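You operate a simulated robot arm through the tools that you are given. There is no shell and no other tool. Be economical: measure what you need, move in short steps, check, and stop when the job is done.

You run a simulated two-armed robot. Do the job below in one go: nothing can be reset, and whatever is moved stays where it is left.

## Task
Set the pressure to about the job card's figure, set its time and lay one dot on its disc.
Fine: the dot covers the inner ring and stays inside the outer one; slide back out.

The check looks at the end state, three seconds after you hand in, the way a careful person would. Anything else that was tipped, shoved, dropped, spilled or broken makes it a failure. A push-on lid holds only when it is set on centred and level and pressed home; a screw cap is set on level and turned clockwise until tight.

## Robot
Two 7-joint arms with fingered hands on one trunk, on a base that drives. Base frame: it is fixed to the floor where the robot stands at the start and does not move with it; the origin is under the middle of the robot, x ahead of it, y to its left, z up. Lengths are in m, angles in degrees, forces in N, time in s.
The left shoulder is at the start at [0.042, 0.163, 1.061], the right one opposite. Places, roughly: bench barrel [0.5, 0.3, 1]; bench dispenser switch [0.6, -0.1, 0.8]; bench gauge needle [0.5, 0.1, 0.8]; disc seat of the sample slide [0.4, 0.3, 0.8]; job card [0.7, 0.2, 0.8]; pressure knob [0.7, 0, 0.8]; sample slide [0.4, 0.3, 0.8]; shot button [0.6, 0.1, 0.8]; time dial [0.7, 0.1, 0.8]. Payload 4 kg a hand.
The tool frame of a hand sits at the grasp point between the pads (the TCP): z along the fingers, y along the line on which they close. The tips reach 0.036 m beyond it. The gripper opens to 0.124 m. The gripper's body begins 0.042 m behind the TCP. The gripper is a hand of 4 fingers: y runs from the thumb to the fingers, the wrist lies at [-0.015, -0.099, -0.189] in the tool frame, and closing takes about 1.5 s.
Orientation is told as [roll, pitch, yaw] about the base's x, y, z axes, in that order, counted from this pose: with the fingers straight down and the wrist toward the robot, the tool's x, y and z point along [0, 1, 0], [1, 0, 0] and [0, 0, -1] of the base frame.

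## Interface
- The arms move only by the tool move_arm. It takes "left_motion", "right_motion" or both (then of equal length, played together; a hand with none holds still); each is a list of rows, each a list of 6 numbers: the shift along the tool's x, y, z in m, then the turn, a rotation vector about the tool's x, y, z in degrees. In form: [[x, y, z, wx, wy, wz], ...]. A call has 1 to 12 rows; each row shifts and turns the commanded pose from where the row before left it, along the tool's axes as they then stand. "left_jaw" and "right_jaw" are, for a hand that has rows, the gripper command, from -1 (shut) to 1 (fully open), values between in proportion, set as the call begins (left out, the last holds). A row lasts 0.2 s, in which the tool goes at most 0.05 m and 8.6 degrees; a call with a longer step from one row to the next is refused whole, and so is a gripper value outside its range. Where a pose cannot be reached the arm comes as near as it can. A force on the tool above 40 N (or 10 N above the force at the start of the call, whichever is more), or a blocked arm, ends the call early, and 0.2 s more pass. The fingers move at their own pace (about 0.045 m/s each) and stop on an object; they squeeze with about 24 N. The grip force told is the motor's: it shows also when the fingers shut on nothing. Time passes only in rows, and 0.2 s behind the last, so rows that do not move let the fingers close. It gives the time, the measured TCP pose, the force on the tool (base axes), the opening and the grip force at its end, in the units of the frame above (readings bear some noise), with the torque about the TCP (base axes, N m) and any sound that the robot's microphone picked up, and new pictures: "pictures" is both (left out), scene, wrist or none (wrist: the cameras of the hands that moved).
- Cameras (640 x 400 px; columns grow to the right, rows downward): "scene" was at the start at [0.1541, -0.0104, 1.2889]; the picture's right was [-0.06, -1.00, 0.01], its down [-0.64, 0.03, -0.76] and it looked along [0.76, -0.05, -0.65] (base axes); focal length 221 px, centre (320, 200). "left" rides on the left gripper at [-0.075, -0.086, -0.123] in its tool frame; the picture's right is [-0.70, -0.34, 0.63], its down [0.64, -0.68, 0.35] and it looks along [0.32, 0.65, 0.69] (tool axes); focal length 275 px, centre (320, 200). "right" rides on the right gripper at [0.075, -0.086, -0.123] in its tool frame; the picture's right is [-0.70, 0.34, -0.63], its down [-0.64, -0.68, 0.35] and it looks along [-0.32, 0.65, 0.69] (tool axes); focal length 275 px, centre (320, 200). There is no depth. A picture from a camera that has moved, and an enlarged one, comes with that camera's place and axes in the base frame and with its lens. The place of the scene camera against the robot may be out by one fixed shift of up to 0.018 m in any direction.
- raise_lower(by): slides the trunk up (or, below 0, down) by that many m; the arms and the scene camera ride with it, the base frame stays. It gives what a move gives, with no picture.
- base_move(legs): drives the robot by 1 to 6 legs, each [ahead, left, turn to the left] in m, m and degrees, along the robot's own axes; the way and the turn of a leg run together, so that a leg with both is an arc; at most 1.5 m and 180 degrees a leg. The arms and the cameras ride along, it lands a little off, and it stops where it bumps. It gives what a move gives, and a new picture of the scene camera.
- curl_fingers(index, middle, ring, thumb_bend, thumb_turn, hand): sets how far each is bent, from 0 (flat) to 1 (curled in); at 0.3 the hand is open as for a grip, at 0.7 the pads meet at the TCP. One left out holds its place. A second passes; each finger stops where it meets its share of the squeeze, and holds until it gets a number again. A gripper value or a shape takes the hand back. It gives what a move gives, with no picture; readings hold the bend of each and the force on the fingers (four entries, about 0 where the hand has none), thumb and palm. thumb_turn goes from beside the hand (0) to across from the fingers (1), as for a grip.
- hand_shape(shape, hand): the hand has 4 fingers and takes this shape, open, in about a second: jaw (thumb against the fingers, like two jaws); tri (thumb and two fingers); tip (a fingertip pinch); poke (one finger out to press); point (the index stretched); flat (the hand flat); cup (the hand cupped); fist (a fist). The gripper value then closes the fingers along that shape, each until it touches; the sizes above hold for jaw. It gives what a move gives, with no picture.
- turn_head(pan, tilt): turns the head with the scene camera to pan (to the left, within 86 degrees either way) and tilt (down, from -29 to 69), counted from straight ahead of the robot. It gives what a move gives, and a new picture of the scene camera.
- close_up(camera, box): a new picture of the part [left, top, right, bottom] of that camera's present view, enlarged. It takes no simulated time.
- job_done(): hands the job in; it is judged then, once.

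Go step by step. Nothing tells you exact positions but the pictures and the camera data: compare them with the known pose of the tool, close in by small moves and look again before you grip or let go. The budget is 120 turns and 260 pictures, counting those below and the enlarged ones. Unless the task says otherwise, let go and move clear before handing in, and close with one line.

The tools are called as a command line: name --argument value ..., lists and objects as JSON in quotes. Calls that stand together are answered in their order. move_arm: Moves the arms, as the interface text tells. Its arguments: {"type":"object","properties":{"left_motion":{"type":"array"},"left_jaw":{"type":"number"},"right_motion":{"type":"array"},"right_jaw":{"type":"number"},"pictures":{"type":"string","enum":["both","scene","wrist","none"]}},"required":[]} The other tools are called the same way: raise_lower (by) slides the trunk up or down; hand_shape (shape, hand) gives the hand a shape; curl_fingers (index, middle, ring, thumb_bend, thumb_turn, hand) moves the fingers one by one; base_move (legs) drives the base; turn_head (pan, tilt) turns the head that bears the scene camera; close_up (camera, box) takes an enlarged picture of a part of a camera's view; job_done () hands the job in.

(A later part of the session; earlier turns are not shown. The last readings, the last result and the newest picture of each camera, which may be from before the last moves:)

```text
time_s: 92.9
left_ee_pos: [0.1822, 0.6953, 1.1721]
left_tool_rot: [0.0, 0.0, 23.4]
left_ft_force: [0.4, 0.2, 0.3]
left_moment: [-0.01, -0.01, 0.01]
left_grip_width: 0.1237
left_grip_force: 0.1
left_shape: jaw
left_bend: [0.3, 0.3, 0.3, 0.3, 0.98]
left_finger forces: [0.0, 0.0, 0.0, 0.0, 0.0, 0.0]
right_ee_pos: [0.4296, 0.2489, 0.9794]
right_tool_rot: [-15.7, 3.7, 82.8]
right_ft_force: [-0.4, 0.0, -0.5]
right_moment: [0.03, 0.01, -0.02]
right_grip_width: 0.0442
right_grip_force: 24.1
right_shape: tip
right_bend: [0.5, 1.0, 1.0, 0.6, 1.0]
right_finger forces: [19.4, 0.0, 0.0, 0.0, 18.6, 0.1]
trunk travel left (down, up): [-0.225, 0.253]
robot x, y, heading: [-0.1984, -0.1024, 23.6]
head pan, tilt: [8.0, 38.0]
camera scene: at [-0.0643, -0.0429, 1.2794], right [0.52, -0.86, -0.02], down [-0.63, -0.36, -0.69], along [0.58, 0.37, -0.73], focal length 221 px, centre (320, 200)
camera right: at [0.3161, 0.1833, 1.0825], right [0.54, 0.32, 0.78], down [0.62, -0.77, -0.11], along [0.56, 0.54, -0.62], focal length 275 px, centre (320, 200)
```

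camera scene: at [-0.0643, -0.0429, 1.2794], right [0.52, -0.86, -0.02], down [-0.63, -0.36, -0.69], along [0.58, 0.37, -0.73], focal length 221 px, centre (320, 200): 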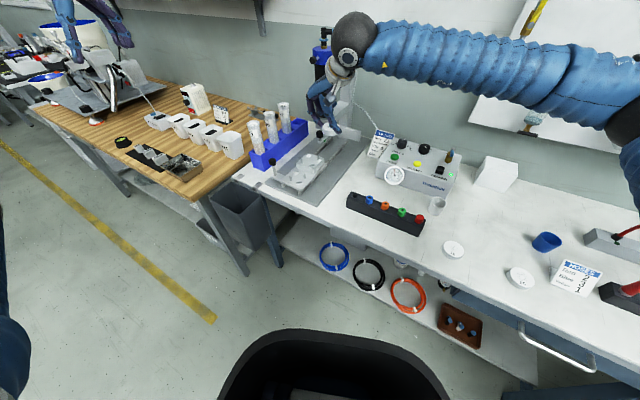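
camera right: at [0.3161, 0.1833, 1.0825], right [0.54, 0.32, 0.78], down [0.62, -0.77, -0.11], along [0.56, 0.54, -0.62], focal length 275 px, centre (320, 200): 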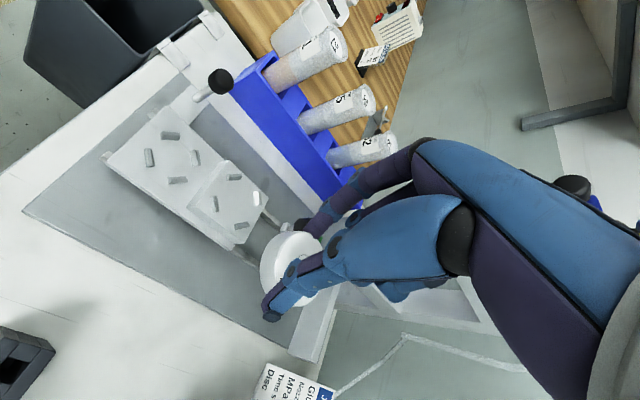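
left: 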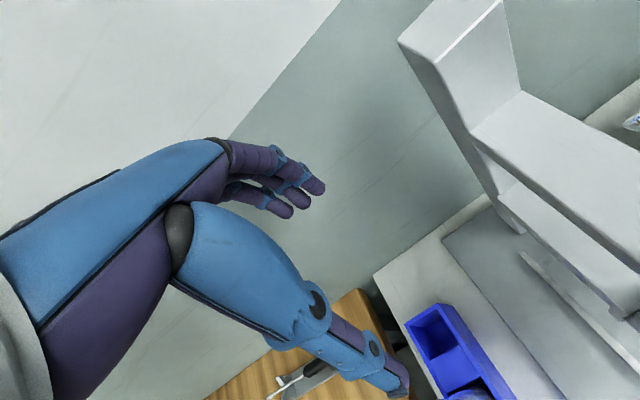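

Yaw 83° is reached with the disc still held. I measure the raised seat from here.

close_up --camera "right" --box '[180, 150, 330, 330]'

close_up --camera "scene" --box '[260, 60, 380, 200]'

```text
2.22 times, centred on (255, 240) of right
camera zoom: at [0.3161, 0.1833, 1.0825], right [0.54, 0.32, 0.78], down [0.62, -0.77, -0.11], along [0.56, 0.54, -0.62], focal length 612 px, centre (464, 111)
```

zoom: 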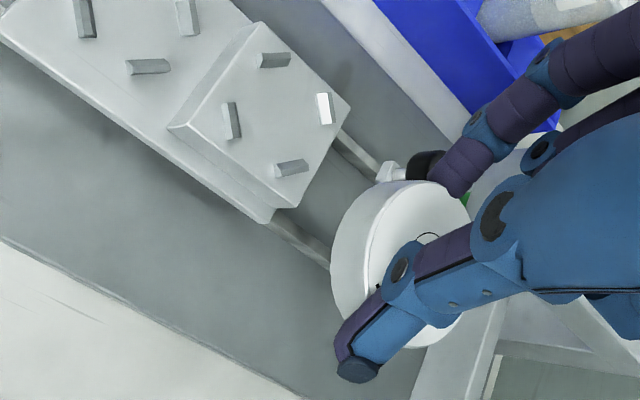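

```text
2.86 times, centred on (320, 130) of scene
camera zoom: at [-0.0643, -0.0429, 1.2794], right [0.52, -0.86, -0.02], down [-0.63, -0.36, -0.69], along [0.58, 0.37, -0.73], focal length 633 px, centre (320, 400)
```

zoom: 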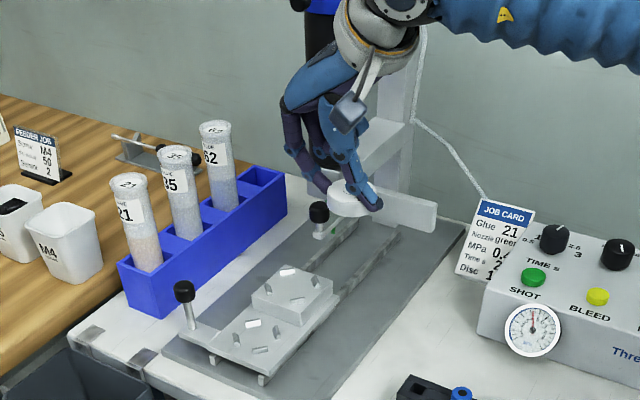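

Seat centre is about [0.448, 0.329]. I approach to a hover at z 0.90 and check clearances.

move_arm --right_motion '[[-0.0024, 0.0282, -0.001, 0, 0, 0], [-0.0024, 0.0282, -0.001, 0, 0, 0], [-0.0024, 0.0282, -0.001, 0, 0, 0], [0.0108, 0.0024, 0.0384, 0, 0, 0], [0.0108, 0.0024, 0.0384, 0, 0, 0], [0, 0, 0, 0, 0, 0]]' --pictures "wrist"

close_up --camera "scene" --box '[260, 60, 380, 200]'

close_up --camera "right" --box '[180, 150, 400, 350]'

```text
time_s: 94.3
left_ee_pos: [0.1819, 0.6954, 1.1733]
left_tool_rot: [0.0, -0.2, 23.4]
left_ft_force: [0.9, -1.0, 0.7]
left_moment: [0.02, -0.02, -0.02]
left_grip_width: 0.1238
left_grip_force: 0.1
left_shape: jaw
left_bend: [0.3, 0.3, 0.3, 0.3, 0.98]
left_finger forces: [0.1, 0.1, 0.0, 0.0, 0.0, 0.0]
right_ee_pos: [0.4475, 0.3311, 0.9017]
right_tool_rot: [-15.6, 3.7, 82.7]
right_ft_force: [0.5, 0.7, 0.0]
right_moment: [-0.02, 0.02, 0.01]
right_grip_width: 0.0223
right_grip_force: 24.1
right_shape: tip
right_bend: [0.75, 1.0, 1.0, 0.65, 1.0]
right_finger forces: [0.0, 0.1, 0.0, 0.0, 0.0, 0.1]
trunk travel left (down, up): [-0.225, 0.253]
robot x, y, heading: [-0.1972, -0.1071, 23.2]
head pan, tilt: [8.0, 38.0]
camera right: at [0.334, 0.2655, 1.0039], right [0.54, 0.32, 0.78], down [0.62, -0.78, -0.11], along [0.57, 0.54, -0.62], focal length 275 px, centre (320, 200)
```

right: 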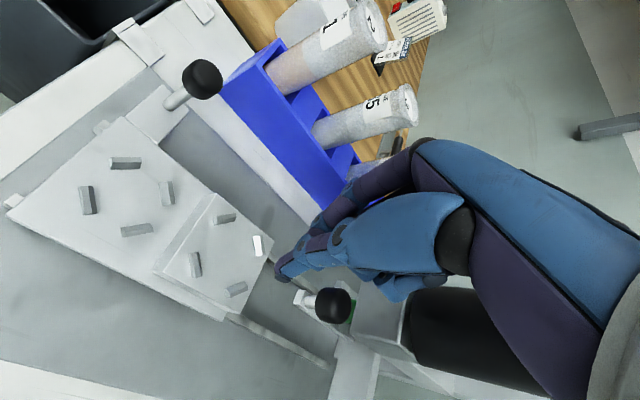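

```text
2.86 times, centred on (320, 130) of scene
camera zoom: at [-0.065, -0.0431, 1.2796], right [0.52, -0.86, -0.02], down [-0.63, -0.36, -0.69], along [0.58, 0.37, -0.73], focal length 633 px, centre (320, 400)
```

zoom: 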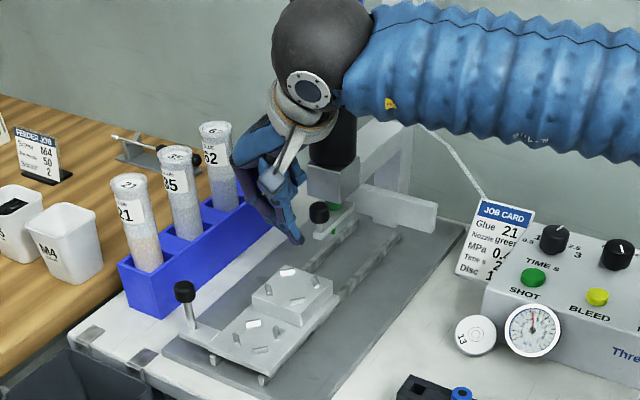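

```text
2.00 times, centred on (290, 250) of right
camera zoom: at [0.334, 0.2655, 1.0039], right [0.54, 0.32, 0.78], down [0.62, -0.78, -0.11], along [0.57, 0.54, -0.62], focal length 551 px, centre (380, 100)
```

zoom: 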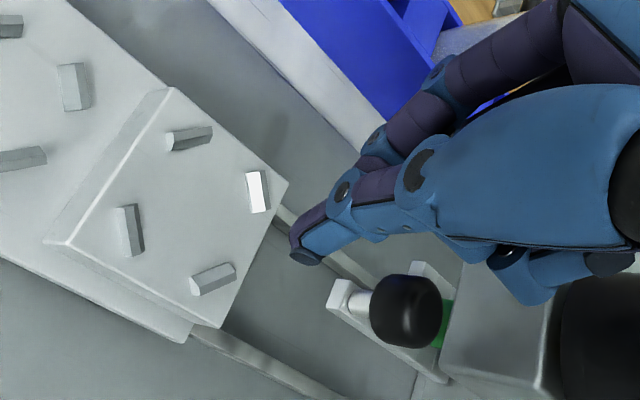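

The disc slipped out on the way and now seems to lie beside the gauge. I look closely at it and at the gauge.

close_up --camera "scene" --box '[370, 150, 470, 220]'

close_up --camera "scene" --box '[400, 155, 460, 200]'

```text
5.71 times, centred on (420, 185) of scene
camera zoom: at [-0.065, -0.0431, 1.2796], right [0.52, -0.86, -0.02], down [-0.63, -0.36, -0.69], along [0.58, 0.37, -0.73], focal length 1265 px, centre (-251, 286)
```

zoom: 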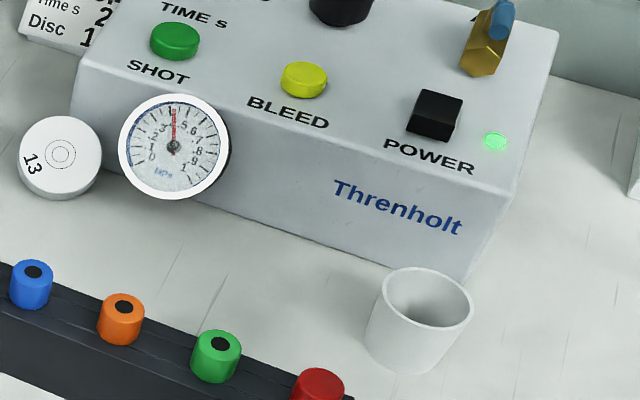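

```text
8.89 times, centred on (430, 178) of scene
camera zoom: at [-0.065, -0.0431, 1.2796], right [0.52, -0.86, -0.02], down [-0.63, -0.36, -0.69], along [0.58, 0.37, -0.73], focal length 1968 px, centre (-658, 400)
```

zoom: 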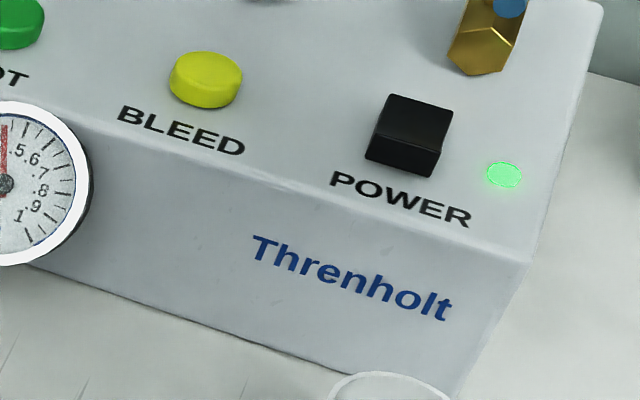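

Gauge still reads 0.4 and disc 13 lies flat, face up, left of the gauge. I retract the hand upward and away, and switch to the firmer thumb-and-fingers jaw.

move_arm --right_motion '[[-0.0108, -0.0024, -0.0384, 0, 0, 0], [-0.0108, -0.0024, -0.0384, 0, 0, 0], [0.0026, -0.0372, 0.0016, 0, 0, 0], [0.0026, -0.0372, 0.0016, 0, 0, 0], [0.0026, -0.0372, 0.0016, 0, 0, 0], [0.0026, -0.0372, 0.0016, 0, 0, 0], [0, 0, 0, 0, 0, 0]]' --pictures "none"

hand_shape --hand "right" --shape "jaw"

close_up --camera "right" --box '[0, 0, 640, 400]'

```text
time_s: 95.9
left_ee_pos: [0.1814, 0.6975, 1.1725]
left_tool_rot: [-0.1, 0.0, 23.3]
left_ft_force: [0.5, 0.1, 0.0]
left_moment: [0.0, 0.0, 0.02]
left_grip_width: 0.1237
left_grip_force: 0.0
left_shape: jaw
left_bend: [0.3, 0.3, 0.3, 0.3, 0.98]
left_finger forces: [0.0, 0.0, 0.0, 0.1, 0.0, 0.0]
right_ee_pos: [0.4203, 0.1849, 0.9789]
right_tool_rot: [-15.6, 3.7, 82.6]
right_ft_force: [0.2, 0.3, -0.2]
right_moment: [-0.01, 0.0, -0.02]
right_grip_width: 0.0223
right_grip_force: 23.8
right_shape: tip
right_bend: [0.75, 1.0, 1.0, 0.65, 1.0]
right_finger forces: [0.0, 0.0, 0.0, 0.0, 0.1, 0.0]
trunk travel left (down, up): [-0.225, 0.253]
robot x, y, heading: [-0.1964, -0.1034, 23.3]
head pan, tilt: [8.0, 38.0]
```

```text
time_s: 96.8
left_ee_pos: [0.1816, 0.6958, 1.1715]
left_tool_rot: [0.0, -0.2, 23.4]
left_ft_force: [-0.8, 0.8, -0.2]
left_moment: [-0.02, -0.01, 0.01]
left_grip_width: 0.124
left_grip_force: 0.1
left_shape: jaw
left_bend: [0.3, 0.3, 0.3, 0.3, 0.98]
left_finger forces: [0.0, 0.0, 0.0, 0.0, 0.0, 0.0]
right_ee_pos: [0.4207, 0.1826, 0.9801]
right_tool_rot: [-15.7, 3.7, 82.5]
right_ft_force: [0.7, -0.3, 0.4]
right_moment: [-0.01, -0.02, -0.01]
right_grip_width: 0.1238
right_grip_force: 0.0
right_shape: jaw
right_bend: [0.3, 0.3, 0.3, 0.3, 0.98]
right_finger forces: [0.1, 0.1, 0.0, 0.0, 0.0, 0.1]
trunk travel left (down, up): [-0.225, 0.253]
robot x, y, heading: [-0.1931, -0.1029, 23.3]
head pan, tilt: [8.0, 38.0]
```

```text
1.00 times, centred on (320, 200) of right (not enlarged: the box is as wide or as high as the picture)
camera zoom: at [0.3071, 0.119, 1.0829], right [0.54, 0.32, 0.78], down [0.62, -0.78, -0.11], along [0.57, 0.54, -0.62], focal length 275 px, centre (320, 200)
```

zoom: 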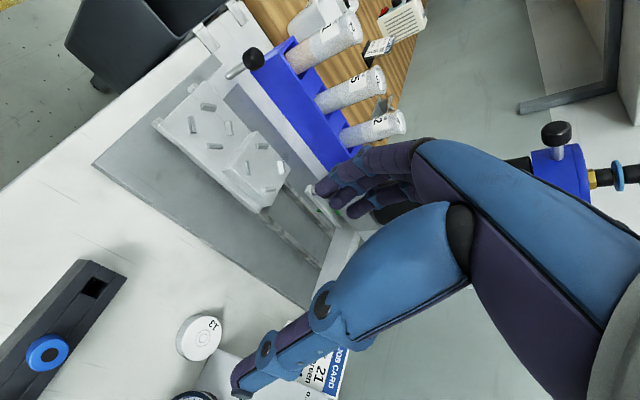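

Disc 13 is at about [0.509, 0.122], right against the gauge. I'll use the closed fingertips to press lightly on it and drag it clear first.

hand_shape --hand "right" --shape "tip"

move_arm --right_motion '[[0, 0, 0, 2.3, 0.51, 8.2], [0, 0, 0, 2.3, 0.51, 8.2], [0, 0, 0, 2.3, 0.51, 8.2], [0, 0, 0, 2.3, 0.51, 8.2], [0, 0, 0, 2.3, 0.51, 8.2], [0, 0, 0, 2.3, 0.51, 8.2], [-0.0276, 0.0155, 0.0068, 0, 0, 0], [-0.0276, 0.0155, 0.0068, 0, 0, 0], [-0.0276, 0.0155, 0.0068, 0, 0, 0], [0.0108, 0.0024, 0.0384, 0, 0, 0], [0.0108, 0.0024, 0.0384, 0, 0, 0], [0, 0, 0, 0, 0, 0]]' --right_jaw -1 --pictures "wrist"

close_up --camera "scene" --box '[340, 110, 470, 220]'

```text
time_s: 97.7
left_ee_pos: [0.1824, 0.6958, 1.1722]
left_tool_rot: [0.0, -0.1, 23.4]
left_ft_force: [-0.5, -0.5, -0.5]
left_moment: [-0.03, 0.02, 0.01]
left_grip_width: 0.1238
left_grip_force: 0.0
left_shape: jaw
left_bend: [0.3, 0.3, 0.3, 0.3, 0.98]
left_finger forces: [0.0, 0.1, 0.1, 0.1, 0.0, 0.0]
right_ee_pos: [0.4222, 0.1847, 0.9807]
right_tool_rot: [-15.8, 3.8, 82.5]
right_ft_force: [-0.1, 0.0, 0.1]
right_moment: [0.01, -0.02, 0.01]
right_grip_width: 0.1239
right_grip_force: 0.1
right_shape: tip
right_bend: [0.31, 0.98, 0.99, 0.3, 0.98]
right_finger forces: [0.1, 0.0, 0.0, 0.0, 0.0, 0.0]
trunk travel left (down, up): [-0.225, 0.253]
robot x, y, heading: [-0.199, -0.1001, 23.3]
head pan, tilt: [8.0, 38.0]
```

```text
time_s: 100.3
left_ee_pos: [0.1816, 0.6963, 1.1727]
left_tool_rot: [-0.1, -0.3, 23.4]
left_ft_force: [0.4, 0.4, 0.0]
left_moment: [-0.01, -0.02, 0.04]
left_grip_width: 0.1238
left_grip_force: 0.1
left_shape: jaw
left_bend: [0.3, 0.3, 0.3, 0.3, 0.98]
left_finger forces: [0.0, 0.0, 0.0, 0.0, 0.1, 0.0]
right_ee_pos: [0.5034, 0.1356, 0.896]
right_tool_rot: [-15.9, 3.6, 31.5]
right_ft_force: [-0.5, 0.7, -0.8]
right_moment: [-0.01, -0.01, 0.03]
right_grip_width: 0.0
right_grip_force: 24.0
right_shape: tip
right_bend: [0.7, 1.0, 1.0, 0.7, 1.0]
right_finger forces: [0.0, 0.1, 0.0, 0.0, 0.1, 0.0]
trunk travel left (down, up): [-0.225, 0.253]
robot x, y, heading: [-0.1965, -0.0997, 23.3]
head pan, tilt: [8.0, 38.0]
camera right: at [0.3812, 0.1842, 0.9982], right [0.59, -0.22, 0.78], down [-0.22, -0.97, -0.11], along [0.78, -0.1, -0.62], focal length 275 px, centre (320, 200)
```

right: 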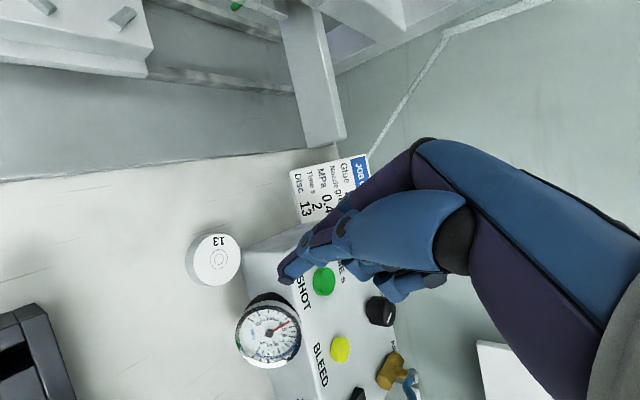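

```text
3.64 times, centred on (405, 165) of scene
camera zoom: at [-0.0651, -0.0425, 1.2796], right [0.52, -0.86, -0.02], down [-0.63, -0.36, -0.69], along [0.58, 0.37, -0.73], focal length 805 px, centre (11, 327)
```

zoom: 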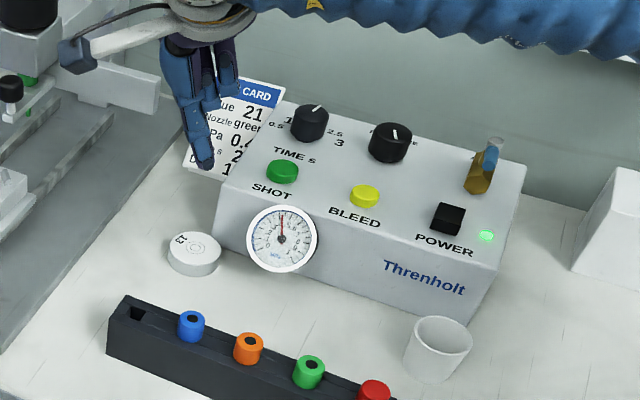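

The fingertips are above the disc. I descend toward it.

move_arm --right_motion '[[0.0086, 0.0019, 0.0307, 0, 0, 0], [0.0086, 0.0019, 0.0307, 0, 0, 0], [0.0081, 0.0018, 0.0288, 0, 0, 0], [0, 0, 0, 0, 0, 0]]' --pictures "wrist"

close_up --camera "scene" --box '[340, 110, 470, 220]'

```text
time_s: 101.3
left_ee_pos: [0.1808, 0.6963, 1.1738]
left_tool_rot: [0.0, -0.2, 23.3]
left_ft_force: [-0.2, 0.6, 0.4]
left_moment: [0.01, -0.04, -0.05]
left_grip_width: 0.1239
left_grip_force: 0.1
left_shape: jaw
left_bend: [0.3, 0.3, 0.3, 0.3, 0.98]
left_finger forces: [0.0, 0.1, 0.0, 0.0, 0.0, 0.0]
right_ee_pos: [0.5061, 0.1335, 0.8049]
right_tool_rot: [-15.9, 3.4, 31.4]
right_ft_force: [0.0, 0.9, 0.0]
right_moment: [-0.01, 0.03, 0.01]
right_grip_width: 0.0
right_grip_force: 23.5
right_shape: tip
right_bend: [0.7, 1.0, 1.0, 0.7, 1.0]
right_finger forces: [0.1, 0.1, 0.0, 0.0, 0.0, 0.1]
trunk travel left (down, up): [-0.225, 0.253]
robot x, y, heading: [-0.1984, -0.1042, 23.2]
head pan, tilt: [8.0, 38.0]
camera right: at [0.3836, 0.1826, 0.9068], right [0.59, -0.22, 0.78], down [-0.22, -0.97, -0.11], along [0.78, -0.1, -0.62], focal length 275 px, centre (320, 200)
```

right: 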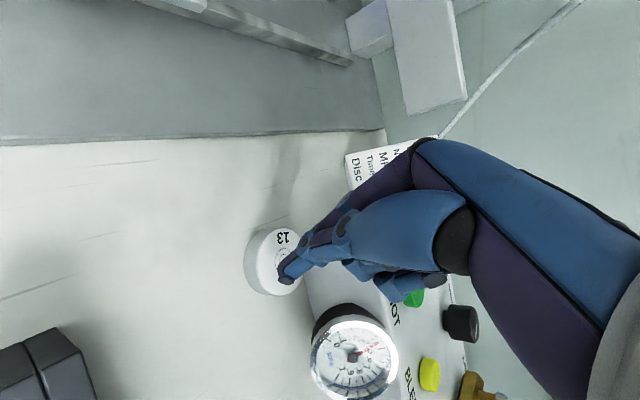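

```text
3.64 times, centred on (405, 165) of scene
camera zoom: at [-0.0651, -0.0429, 1.2796], right [0.52, -0.86, -0.02], down [-0.63, -0.36, -0.69], along [0.58, 0.37, -0.73], focal length 805 px, centre (11, 327)
```

zoom: 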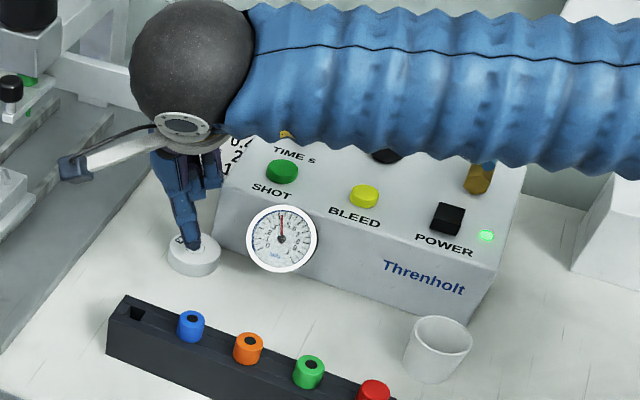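

Above the disc centre. I press down in small steps.

move_arm --right_motion '[[0.0022, 0.0005, 0.0077, 0, 0, 0], [0, 0, 0, 0, 0, 0]]' --pictures "none"

move_arm --right_motion '[[0.0008, 0.0002, 0.0029, 0, 0, 0], [0, 0, 0, 0, 0, 0]]' --pictures "none"

```text
time_s: 101.9
left_ee_pos: [0.1814, 0.6972, 1.1724]
left_tool_rot: [0.0, -0.1, 23.4]
left_ft_force: [-0.9, -0.1, -0.1]
left_moment: [0.0, 0.03, -0.01]
left_grip_width: 0.1238
left_grip_force: 0.1
left_shape: jaw
left_bend: [0.3, 0.3, 0.3, 0.3, 0.98]
left_finger forces: [0.0, 0.1, 0.0, 0.0, 0.0, 0.0]
right_ee_pos: [0.5051, 0.134, 0.7969]
right_tool_rot: [-15.9, 3.5, 31.4]
right_ft_force: [0.0, 0.0, 0.2]
right_moment: [0.0, -0.02, -0.02]
right_grip_width: 0.0002
right_grip_force: 24.1
right_shape: tip
right_bend: [0.7, 1.0, 1.0, 0.7, 1.0]
right_finger forces: [0.0, 0.1, 0.0, 0.0, 0.0, 0.0]
trunk travel left (down, up): [-0.225, 0.253]
robot x, y, heading: [-0.1954, -0.1051, 23.4]
head pan, tilt: [8.0, 38.0]
```

```text
time_s: 102.5
left_ee_pos: [0.1817, 0.6958, 1.1717]
left_tool_rot: [0.0, -0.2, 23.4]
left_ft_force: [0.5, 0.8, 0.3]
left_moment: [-0.02, 0.0, -0.03]
left_grip_width: 0.1237
left_grip_force: 0.1
left_shape: jaw
left_bend: [0.3, 0.3, 0.3, 0.3, 0.98]
left_finger forces: [0.0, 0.1, 0.0, 0.1, 0.0, 0.0]
right_ee_pos: [0.5062, 0.1333, 0.7938]
right_tool_rot: [-15.9, 3.6, 31.4]
right_ft_force: [-0.1, 0.2, -0.6]
right_moment: [0.02, -0.01, 0.01]
right_grip_width: 0.0
right_grip_force: 23.7
right_shape: tip
right_bend: [0.7, 1.0, 1.0, 0.7, 1.0]
right_finger forces: [0.0, 0.1, 0.1, 0.1, 0.0, 0.0]
trunk travel left (down, up): [-0.225, 0.253]
robot x, y, heading: [-0.1973, -0.1077, 23.4]
head pan, tilt: [8.0, 38.0]
```

move_arm --right_motion '[[0.0008, 0.0002, 0.0029, 0, 0, 0], [0, 0, 0, 0, 0, 0]]' --pictures "none"

move_arm --right_motion '[[0.0008, 0.0002, 0.0029, 0, 0, 0], [0, 0, 0, 0, 0, 0]]' --pictures "none"

close_up --camera "right" --box '[220, 200, 360, 310]'

```text
time_s: 103.1
left_ee_pos: [0.1806, 0.6952, 1.1732]
left_tool_rot: [0.1, -0.2, 23.4]
left_ft_force: [-0.1, 0.0, -0.7]
left_moment: [0.03, 0.02, -0.02]
left_grip_width: 0.1236
left_grip_force: 0.1
left_shape: jaw
left_bend: [0.3, 0.3, 0.3, 0.3, 0.98]
left_finger forces: [0.0, 0.0, 0.0, 0.0, 0.0, 0.1]
right_ee_pos: [0.5043, 0.1354, 0.7937]
right_tool_rot: [-15.9, 3.5, 31.4]
right_ft_force: [3.2, -1.3, 17.1]
right_moment: [-0.15, -0.2, 0.0]
right_grip_width: 0.0
right_grip_force: 24.2
right_shape: tip
right_bend: [0.7, 1.0, 1.0, 0.7, 1.0]
right_finger forces: [0.0, 0.1, 0.1, 0.1, 0.0, 0.0]
trunk travel left (down, up): [-0.225, 0.253]
robot x, y, heading: [-0.1991, -0.1055, 23.4]
head pan, tilt: [8.0, 38.0]
```

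```text
time_s: 103.7
left_ee_pos: [0.1796, 0.6958, 1.1739]
left_tool_rot: [0.0, -0.2, 23.3]
left_ft_force: [-1.2, 0.2, -0.7]
left_moment: [-0.01, 0.0, 0.01]
left_grip_width: 0.1239
left_grip_force: 0.0
left_shape: jaw
left_bend: [0.3, 0.3, 0.3, 0.3, 0.98]
left_finger forces: [0.0, 0.0, 0.0, 0.0, 0.0, 0.0]
right_ee_pos: [0.5061, 0.1336, 0.7933]
right_tool_rot: [-16.0, 3.2, 31.4]
right_ft_force: [10.0, -0.4, 39.0]
right_moment: [-0.29, -0.5, 0.06]
right_grip_width: 0.0
right_grip_force: 24.2
right_shape: tip
right_bend: [0.7, 1.0, 1.0, 0.7, 1.0]
right_finger forces: [65.0, 0.0, 0.0, 0.0, 0.0, 0.0]
trunk travel left (down, up): [-0.225, 0.253]
robot x, y, heading: [-0.2022, -0.1047, 23.4]
head pan, tilt: [8.0, 38.0]
```

```text
3.64 times, centred on (290, 255) of right
camera zoom: at [0.3826, 0.183, 0.8948], right [0.58, -0.23, 0.78], down [-0.22, -0.97, -0.12], along [0.78, -0.1, -0.61], focal length 1001 px, centre (429, 0)
```

zoom: 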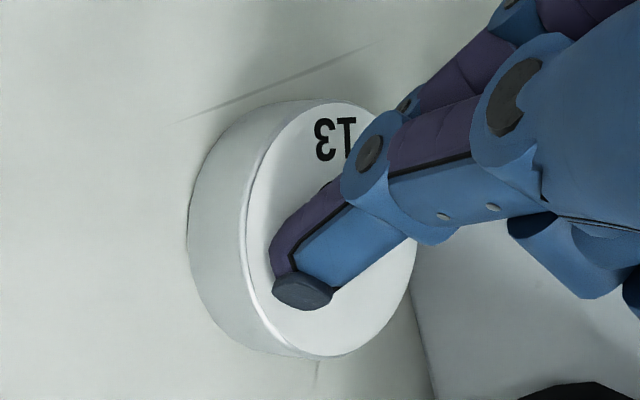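

Contact at TCP z about 0.793. I ease off 3 mm and drag the disc toward open bench (-7 cm x, +5 cm y).

move_arm --right_motion '[[-0.0008, -0.0002, -0.0034, 0, 0, 0], [0.0101, -0.0047, -0.0026, 0, 0, 0], [0.0101, -0.0047, -0.0026, 0, 0, 0], [0.0101, -0.0047, -0.0026, 0, 0, 0], [0.0101, -0.0047, -0.0026, 0, 0, 0], [0.0101, -0.0047, -0.0026, 0, 0, 0], [0.0101, -0.0047, -0.0026, 0, 0, 0], [0.0101, -0.0047, -0.0026, 0, 0, 0], [0, 0, 0, 0, 0, 0]]' --pictures "wrist"

close_up --camera "scene" --box '[340, 110, 470, 220]'

```text
time_s: 105.7
left_ee_pos: [0.1806, 0.6953, 1.1718]
left_tool_rot: [0.0, -0.2, 23.4]
left_ft_force: [0.0, 0.3, -0.3]
left_moment: [-0.01, 0.0, -0.04]
left_grip_width: 0.124
left_grip_force: 0.0
left_shape: jaw
left_bend: [0.3, 0.3, 0.3, 0.3, 0.98]
left_finger forces: [0.0, 0.0, 0.1, 0.0, 0.1, 0.0]
right_ee_pos: [0.4365, 0.1829, 0.7934]
right_tool_rot: [-15.9, 3.6, 31.5]
right_ft_force: [4.0, -3.4, 19.0]
right_moment: [-0.27, -0.13, 0.03]
right_grip_width: 0.0
right_grip_force: 24.2
right_shape: tip
right_bend: [0.7, 1.0, 1.0, 0.7, 1.0]
right_finger forces: [0.1, 0.1, 0.0, 0.0, 0.0, 0.0]
trunk travel left (down, up): [-0.225, 0.253]
robot x, y, heading: [-0.1936, -0.1052, 23.4]
head pan, tilt: [8.0, 38.0]
camera right: at [0.3141, 0.2311, 0.8955], right [0.59, -0.22, 0.78], down [-0.22, -0.97, -0.11], along [0.78, -0.1, -0.62], focal length 275 px, centre (320, 200)
```

right: 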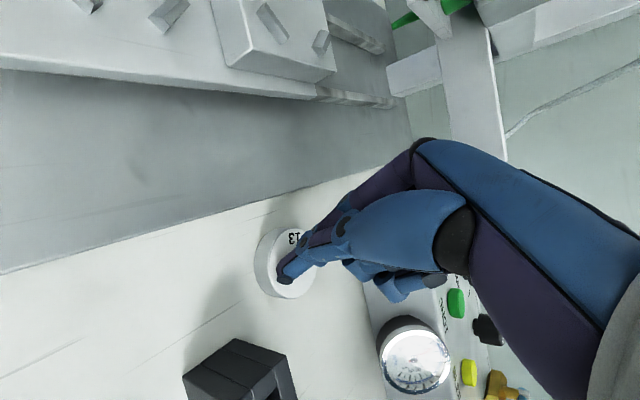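

```text
3.64 times, centred on (405, 165) of scene
camera zoom: at [-0.0655, -0.0434, 1.2795], right [0.52, -0.86, -0.02], down [-0.63, -0.36, -0.69], along [0.58, 0.37, -0.73], focal length 805 px, centre (11, 327)
```

zoom: 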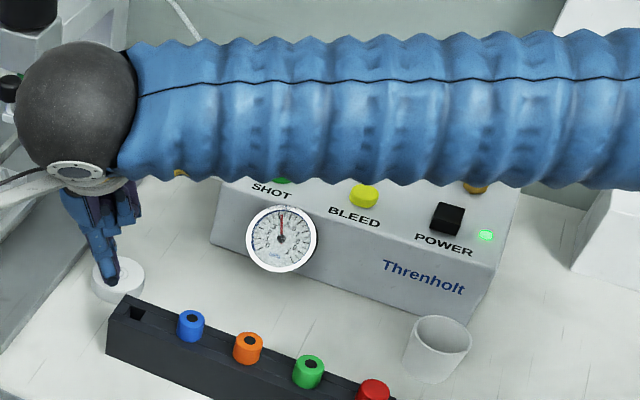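

Dragging works well; the disc is now in the open near [0.44, 0.176]. I lift, straighten the hand upright, turn to yaw 83 and switch to the jaw.

move_arm --right_motion '[[-0.0081, -0.0018, -0.0288, 0, 0, 0], [-0.0081, -0.0018, -0.0288, 0, 0, 0], [0, 0, 0, -3.5, 0, 0], [0, 0, 0, 0, 8, 0], [0, 0, 0, 0, 8, 0], [0, 0, 0, 0, 0, -8.5], [0, 0, 0, 0, 0, -8.5], [0, 0, 0, 0, 0, -8.5], [0, 0, 0, 0, 0, -8.5], [0, 0, 0, 0, 0, -8.5], [0, 0, 0, 0, 0, -8.5], [0, 0, 0, 0, 0, 0]]' --pictures "none"

hand_shape --hand "right" --shape "jaw"

move_arm --right_motion '[[0, 0, 0, 0, 0, 0], [0, 0, 0, 0, 0, 0], [0, 0, 0, 0, 0, 0], [0, 0, 0, 0, 0, 0]]' --right_jaw 0.3 --pictures "both"

```text
time_s: 108.3
left_ee_pos: [0.1812, 0.6965, 1.1723]
left_tool_rot: [0.0, -0.1, 23.4]
left_ft_force: [1.0, 1.3, -0.1]
left_moment: [-0.01, -0.01, 0.01]
left_grip_width: 0.1236
left_grip_force: 0.0
left_shape: jaw
left_bend: [0.3, 0.3, 0.3, 0.3, 0.98]
left_finger forces: [0.1, 0.0, 0.0, 0.0, 0.1, 0.0]
right_ee_pos: [0.4386, 0.1805, 0.8526]
right_tool_rot: [0.2, -0.1, 83.5]
right_ft_force: [0.0, -0.5, -0.2]
right_moment: [0.0, -0.01, 0.03]
right_grip_width: 0.0001
right_grip_force: 23.6
right_shape: tip
right_bend: [0.7, 1.0, 1.0, 0.7, 1.0]
right_finger forces: [0.1, 0.0, 0.1, 0.0, 0.0, 0.1]
trunk travel left (down, up): [-0.225, 0.253]
robot x, y, heading: [-0.1967, -0.1033, 23.4]
head pan, tilt: [8.0, 38.0]
```

```text
time_s: 109.2
left_ee_pos: [0.1823, 0.6967, 1.172]
left_tool_rot: [0.0, -0.1, 23.4]
left_ft_force: [-0.3, 0.4, 0.3]
left_moment: [0.01, 0.03, -0.03]
left_grip_width: 0.124
left_grip_force: 0.1
left_shape: jaw
left_bend: [0.3, 0.3, 0.3, 0.3, 0.98]
left_finger forces: [0.1, 0.0, 0.0, 0.1, 0.0, 0.1]
right_ee_pos: [0.439, 0.1809, 0.8523]
right_tool_rot: [0.3, 0.0, 83.5]
right_ft_force: [0.0, 0.1, 0.0]
right_moment: [-0.03, 0.02, 0.04]
right_grip_width: 0.1236
right_grip_force: 0.1
right_shape: jaw
right_bend: [0.3, 0.3, 0.3, 0.3, 0.98]
right_finger forces: [0.1, 0.1, 0.1, 0.1, 0.0, 0.0]
trunk travel left (down, up): [-0.225, 0.253]
robot x, y, heading: [-0.1948, -0.1064, 23.1]
head pan, tilt: [8.0, 38.0]
```

```text
time_s: 110.2
left_ee_pos: [0.182, 0.6951, 1.1722]
left_tool_rot: [0.0, -0.2, 23.4]
left_ft_force: [0.4, 0.3, -0.9]
left_moment: [-0.01, 0.01, -0.03]
left_grip_width: 0.1236
left_grip_force: 0.1
left_shape: jaw
left_bend: [0.3, 0.3, 0.3, 0.3, 0.98]
left_finger forces: [0.1, 0.1, 0.1, 0.1, 0.0, 0.0]
right_ee_pos: [0.4385, 0.1812, 0.8526]
right_tool_rot: [0.3, 0.0, 83.3]
right_ft_force: [0.3, 0.5, -0.6]
right_moment: [0.0, 0.0, 0.03]
right_grip_width: 0.0812
right_grip_force: 0.1
right_shape: jaw
right_bend: [0.36, 0.4, 0.38, 0.51, 0.99]
right_finger forces: [0.0, 0.0, 0.1, 0.0, 0.1, 0.1]
trunk travel left (down, up): [-0.225, 0.253]
robot x, y, heading: [-0.1956, -0.1076, 23.3]
head pan, tilt: [8.0, 38.0]
camera scene: at [-0.0647, -0.0428, 1.2795], right [0.52, -0.86, -0.02], down [-0.63, -0.36, -0.69], along [0.58, 0.37, -0.73], focal length 221 px, centre (320, 200)
camera right: at [0.3554, 0.1045, 0.9758], right [0.73, 0.25, 0.63], down [0.56, -0.75, -0.35], along [0.39, 0.61, -0.69], focal length 275 px, centre (320, 200)
```

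scene: 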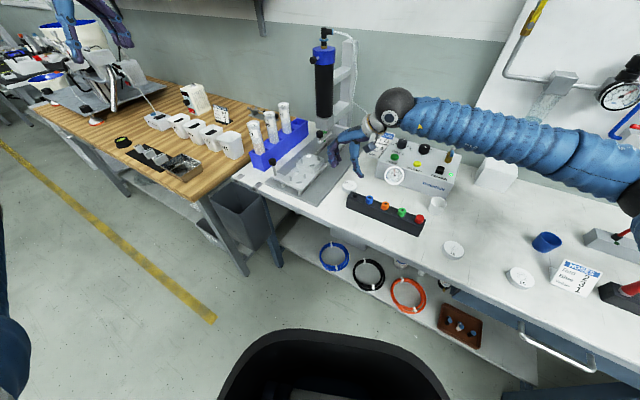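
right: 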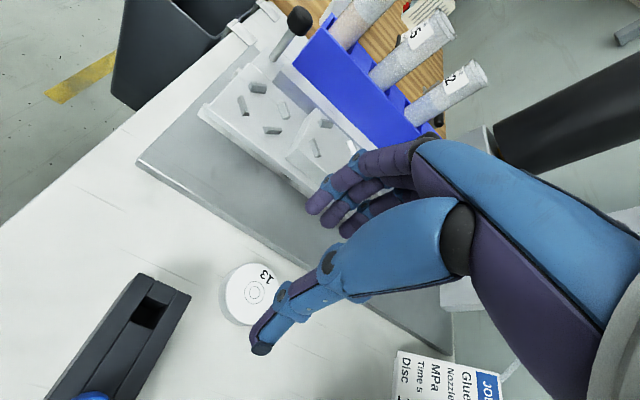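

Disc 13 is at about [0.4455, 0.171]. I align, tilt 7° and descend to z 0.80.

move_arm --right_motion '[[-0.0081, -0.0093, 0, 0, 0, 0], [0, 0, 0, 7, 0, 0], [0, 0.0032, 0.0261, 0, 0, 0], [0, 0.0032, 0.0261, 0, 0, 0], [0, 0, 0, 0, 0, 0]]' --pictures "wrist"

close_up --camera "scene" --box '[310, 120, 400, 210]'

close_up --camera "right" --box '[200, 180, 400, 380]'

```text
time_s: 111.4
left_ee_pos: [0.1812, 0.6965, 1.1732]
left_tool_rot: [-0.1, -0.2, 23.3]
left_ft_force: [1.2, -0.5, 0.7]
left_moment: [-0.02, 0.02, 0.01]
left_grip_width: 0.1237
left_grip_force: 0.0
left_shape: jaw
left_bend: [0.3, 0.3, 0.3, 0.3, 0.98]
left_finger forces: [0.0, 0.1, 0.0, 0.0, 0.0, 0.0]
right_ee_pos: [0.4458, 0.1714, 0.799]
right_tool_rot: [0.2, 7.0, 83.5]
right_ft_force: [1.2, 0.0, 0.1]
right_moment: [0.02, -0.01, 0.01]
right_grip_width: 0.0811
right_grip_force: 0.1
right_shape: jaw
right_bend: [0.36, 0.4, 0.38, 0.51, 0.99]
right_finger forces: [0.1, 0.0, 0.0, 0.1, 0.0, 0.0]
trunk travel left (down, up): [-0.225, 0.253]
robot x, y, heading: [-0.199, -0.1039, 23.1]
head pan, tilt: [8.0, 38.0]
camera right: at [0.3635, 0.1113, 0.9317], right [0.74, 0.33, 0.58], down [0.56, -0.79, -0.26], along [0.37, 0.52, -0.77], focal length 275 px, centre (320, 200)
```

right: 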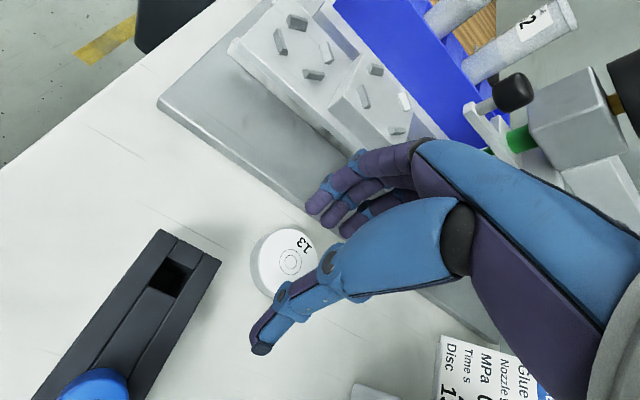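

```text
4.44 times, centred on (355, 165) of scene
camera zoom: at [-0.0648, -0.0432, 1.2796], right [0.52, -0.86, -0.02], down [-0.63, -0.36, -0.69], along [0.58, 0.37, -0.73], focal length 984 px, centre (164, 356)
```

zoom: 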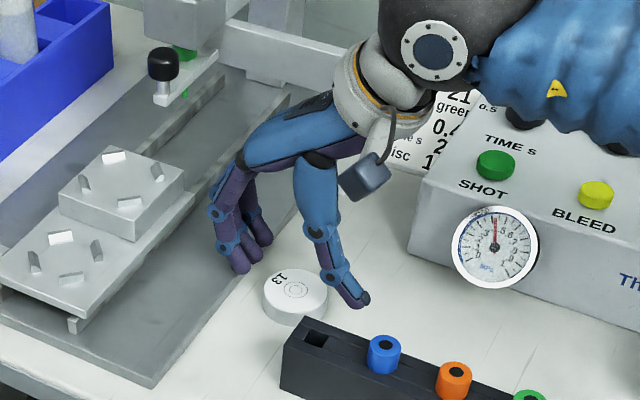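

```text
2.00 times, centred on (300, 280) of right
camera zoom: at [0.3635, 0.1113, 0.9317], right [0.74, 0.33, 0.58], down [0.56, -0.79, -0.26], along [0.37, 0.52, -0.77], focal length 551 px, centre (360, 40)
```

zoom: 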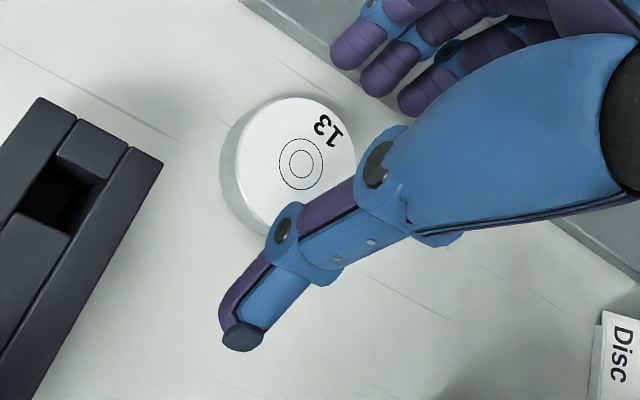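

Good alignment; I shift 5 mm along tool x for the thumb's swing, descend 14 mm and close the jaw.

move_arm --right_motion '[[0.004, 0, 0, 0, 0, 0], [0, 0.0011, 0.009, 0, 0, 0], [0, 0.0006, 0.005, 0, 0, 0], [0, 0, 0, 0, 0, 0]]' --pictures "none"

move_arm --right_motion '[[0, 0, 0, 0, 0, 0], [0, 0, 0, 0, 0, 0], [0, 0, 0, 0, 0, 0], [0, 0, 0, 0, 0, 0], [0, 0, 0, 0, 0, 0]]' --right_jaw -0.3 --pictures "none"

close_up --camera "scene" --box '[310, 120, 400, 210]'

close_up --camera "right" --box '[200, 180, 400, 380]'

```text
time_s: 112.4
left_ee_pos: [0.1811, 0.6948, 1.1724]
left_tool_rot: [0.0, -0.2, 23.4]
left_ft_force: [0.0, 0.0, -0.1]
left_moment: [-0.01, 0.04, 0.0]
left_grip_width: 0.124
left_grip_force: 0.1
left_shape: jaw
left_bend: [0.3, 0.3, 0.3, 0.3, 0.98]
left_finger forces: [0.1, 0.0, 0.1, 0.2, 0.1, 0.1]
right_ee_pos: [0.4407, 0.1717, 0.7867]
right_tool_rot: [0.2, 7.0, 83.5]
right_ft_force: [0.3, -4.1, 7.8]
right_moment: [0.25, -0.07, -0.05]
right_grip_width: 0.0781
right_grip_force: 0.1
right_shape: jaw
right_bend: [0.37, 0.41, 0.38, 0.51, 0.99]
right_finger forces: [2.2, 6.9, 0.0, 0.0, 0.0, 0.0]
trunk travel left (down, up): [-0.225, 0.253]
robot x, y, heading: [-0.1958, -0.1051, 23.6]
head pan, tilt: [8.0, 38.0]
```

```text
time_s: 113.6
left_ee_pos: [0.1797, 0.6954, 1.1744]
left_tool_rot: [0.0, -0.2, 23.4]
left_ft_force: [0.3, -0.4, -1.0]
left_moment: [0.03, 0.02, 0.0]
left_grip_width: 0.1237
left_grip_force: 0.0
left_shape: jaw
left_bend: [0.3, 0.3, 0.3, 0.3, 0.98]
left_finger forces: [0.0, 0.0, 0.0, 0.0, 0.0, 0.0]
right_ee_pos: [0.4404, 0.1715, 0.7903]
right_tool_rot: [0.1, 6.8, 83.4]
right_ft_force: [-0.7, 5.2, 26.7]
right_moment: [-0.62, 0.05, -0.01]
right_grip_width: 0.0256
right_grip_force: 23.7
right_shape: jaw
right_bend: [0.58, 0.57, 0.62, 0.65, 1.0]
right_finger forces: [9.8, 5.8, 3.1, 0.1, 32.5, 0.0]
trunk travel left (down, up): [-0.225, 0.253]
robot x, y, heading: [-0.1965, -0.1044, 23.4]
head pan, tilt: [8.0, 38.0]
```

```text
4.44 times, centred on (355, 165) of scene
camera zoom: at [-0.0661, -0.0432, 1.2801], right [0.52, -0.86, -0.02], down [-0.63, -0.36, -0.69], along [0.58, 0.37, -0.73], focal length 984 px, centre (164, 356)
```

zoom: 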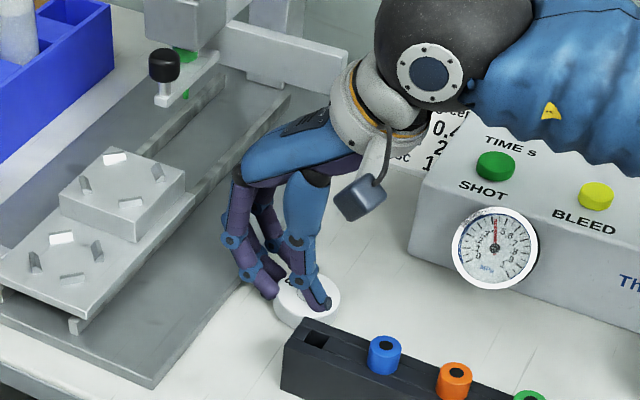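

```text
2.00 times, centred on (300, 280) of right
camera zoom: at [0.3585, 0.1107, 0.9222], right [0.74, 0.33, 0.59], down [0.56, -0.79, -0.26], along [0.38, 0.52, -0.76], focal length 551 px, centre (360, 40)
```

zoom: 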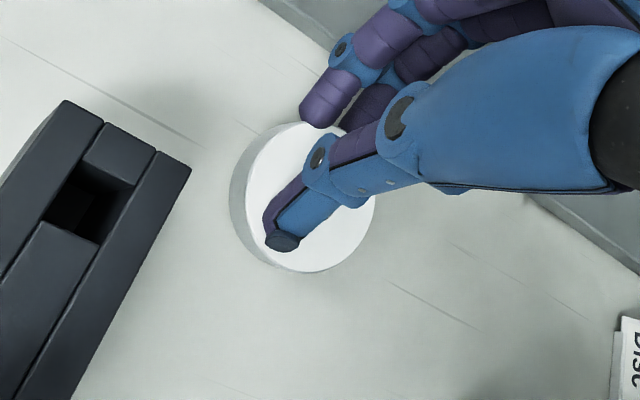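

With the jaw the fingers touch first and the thumb rides up; it needs only about 3° tilt. I lift, open, realign on the disc ([0.4455, 0.1595]) and go down again.

move_arm --right_motion '[[0, -0.0037, -0.0298, 0, 0, 0], [0, 0, 0, 0, 0, 0], [0, 0, 0, 0, 0, 0], [0, 0, 0, 0, 0, 0], [0, 0, 0, 0, 0, 0], [0, 0, 0, 0, 0, 0], [-0.0044, -0.0116, 0, -4, 0, 0], [0, 0.001, 0.022, 0, 0, 0], [0, 0.0005, 0.012, 0, 0, 0], [0, 0, 0, 0, 0, 0]]' --right_jaw 0.2 --pictures "wrist"

close_up --camera "scene" --box '[310, 120, 400, 210]'

```text
time_s: 115.8
left_ee_pos: [0.1812, 0.6968, 1.1729]
left_tool_rot: [0.0, -0.1, 23.5]
left_ft_force: [0.2, 0.2, 0.5]
left_moment: [0.0, -0.02, -0.03]
left_grip_width: 0.124
left_grip_force: 0.0
left_shape: jaw
left_bend: [0.3, 0.3, 0.3, 0.3, 0.98]
left_finger forces: [0.0, 0.0, 0.0, 0.0, 0.0, 0.1]
right_ee_pos: [0.4426, 0.1579, 0.782]
right_tool_rot: [0.3, 3.0, 83.4]
right_ft_force: [0.1, -0.1, 0.2]
right_moment: [0.01, 0.0, -0.04]
right_grip_width: 0.0741
right_grip_force: 0.1
right_shape: jaw
right_bend: [0.38, 0.42, 0.4, 0.53, 0.99]
right_finger forces: [0.0, 0.0, 0.1, 0.0, 0.0, 0.0]
trunk travel left (down, up): [-0.225, 0.253]
robot x, y, heading: [-0.1944, -0.1017, 23.1]
head pan, tilt: [8.0, 38.0]
camera right: at [0.3608, 0.0891, 0.9094], right [0.74, 0.29, 0.61], down [0.56, -0.77, -0.31], along [0.38, 0.57, -0.73], focal length 275 px, centre (320, 200)
```

right: 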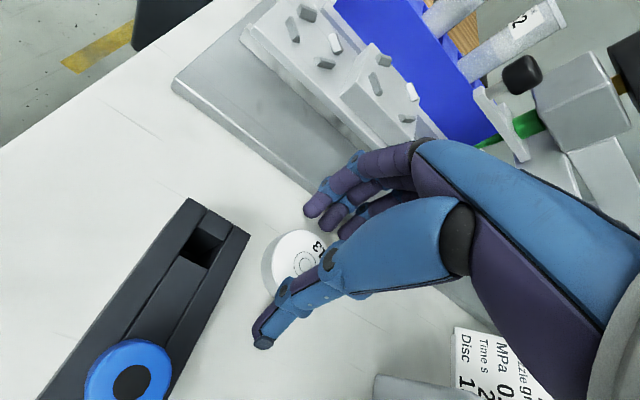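

```text
4.44 times, centred on (355, 165) of scene
camera zoom: at [-0.0647, -0.0425, 1.2795], right [0.52, -0.86, -0.02], down [-0.63, -0.36, -0.69], along [0.58, 0.37, -0.73], focal length 984 px, centre (164, 356)
```

zoom: 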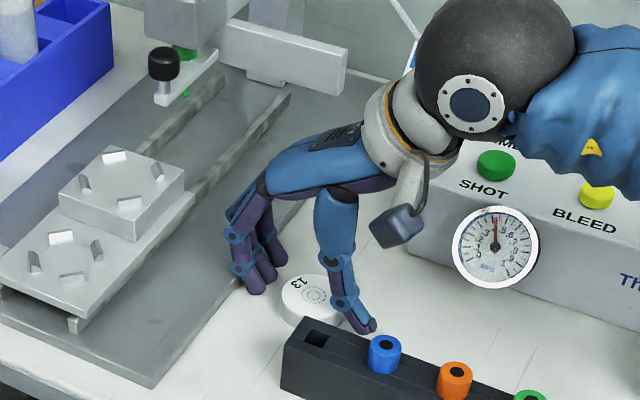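

Well aligned. I lower 2 mm more and close.

move_arm --right_motion '[[0, 0.0001, 0.002, 0, 0, 0], [0, 0, 0, 0, 0, 0], [0, 0, 0, 0, 0, 0], [0, 0, 0, 0, 0, 0], [0, 0, 0, 0, 0, 0], [0, 0, 0, 0, 0, 0]]' --right_jaw -0.3 --pictures "none"

close_up --camera "right" --box '[200, 180, 400, 380]'

close_up --camera "scene" --box '[310, 120, 400, 210]'

```text
time_s: 117.2
left_ee_pos: [0.1805, 0.6958, 1.1733]
left_tool_rot: [0.0, -0.2, 23.4]
left_ft_force: [-0.4, 0.2, 0.2]
left_moment: [-0.03, 0.01, 0.0]
left_grip_width: 0.1239
left_grip_force: 0.0
left_shape: jaw
left_bend: [0.3, 0.3, 0.3, 0.3, 0.98]
left_finger forces: [0.0, 0.0, 0.1, 0.0, 0.0, 0.0]
right_ee_pos: [0.4439, 0.1582, 0.7802]
right_tool_rot: [0.2, 3.0, 83.5]
right_ft_force: [0.1, 0.0, 6.1]
right_moment: [-0.11, 0.04, 0.02]
right_grip_width: 0.0446
right_grip_force: 24.2
right_shape: jaw
right_bend: [0.5, 0.51, 0.56, 0.6, 1.0]
right_finger forces: [11.8, 7.1, 2.7, 0.0, 22.8, 0.1]
trunk travel left (down, up): [-0.225, 0.253]
robot x, y, heading: [-0.1932, -0.1008, 23.2]
head pan, tilt: [8.0, 38.0]
```

```text
2.00 times, centred on (300, 280) of right
camera zoom: at [0.3609, 0.0887, 0.908], right [0.74, 0.29, 0.61], down [0.56, -0.77, -0.31], along [0.38, 0.57, -0.73], focal length 551 px, centre (360, 40)
```

zoom: 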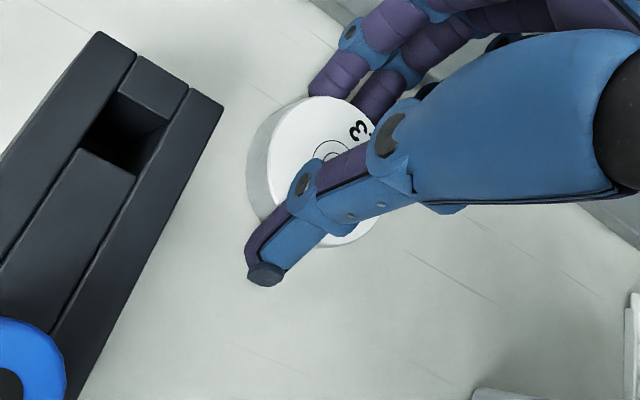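

```text
4.44 times, centred on (355, 165) of scene
camera zoom: at [-0.0649, -0.0429, 1.2795], right [0.52, -0.86, -0.02], down [-0.63, -0.36, -0.69], along [0.58, 0.37, -0.73], focal length 984 px, centre (164, 356)
```

zoom: 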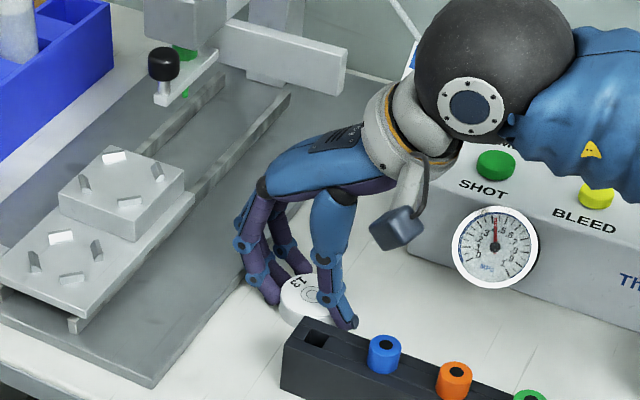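

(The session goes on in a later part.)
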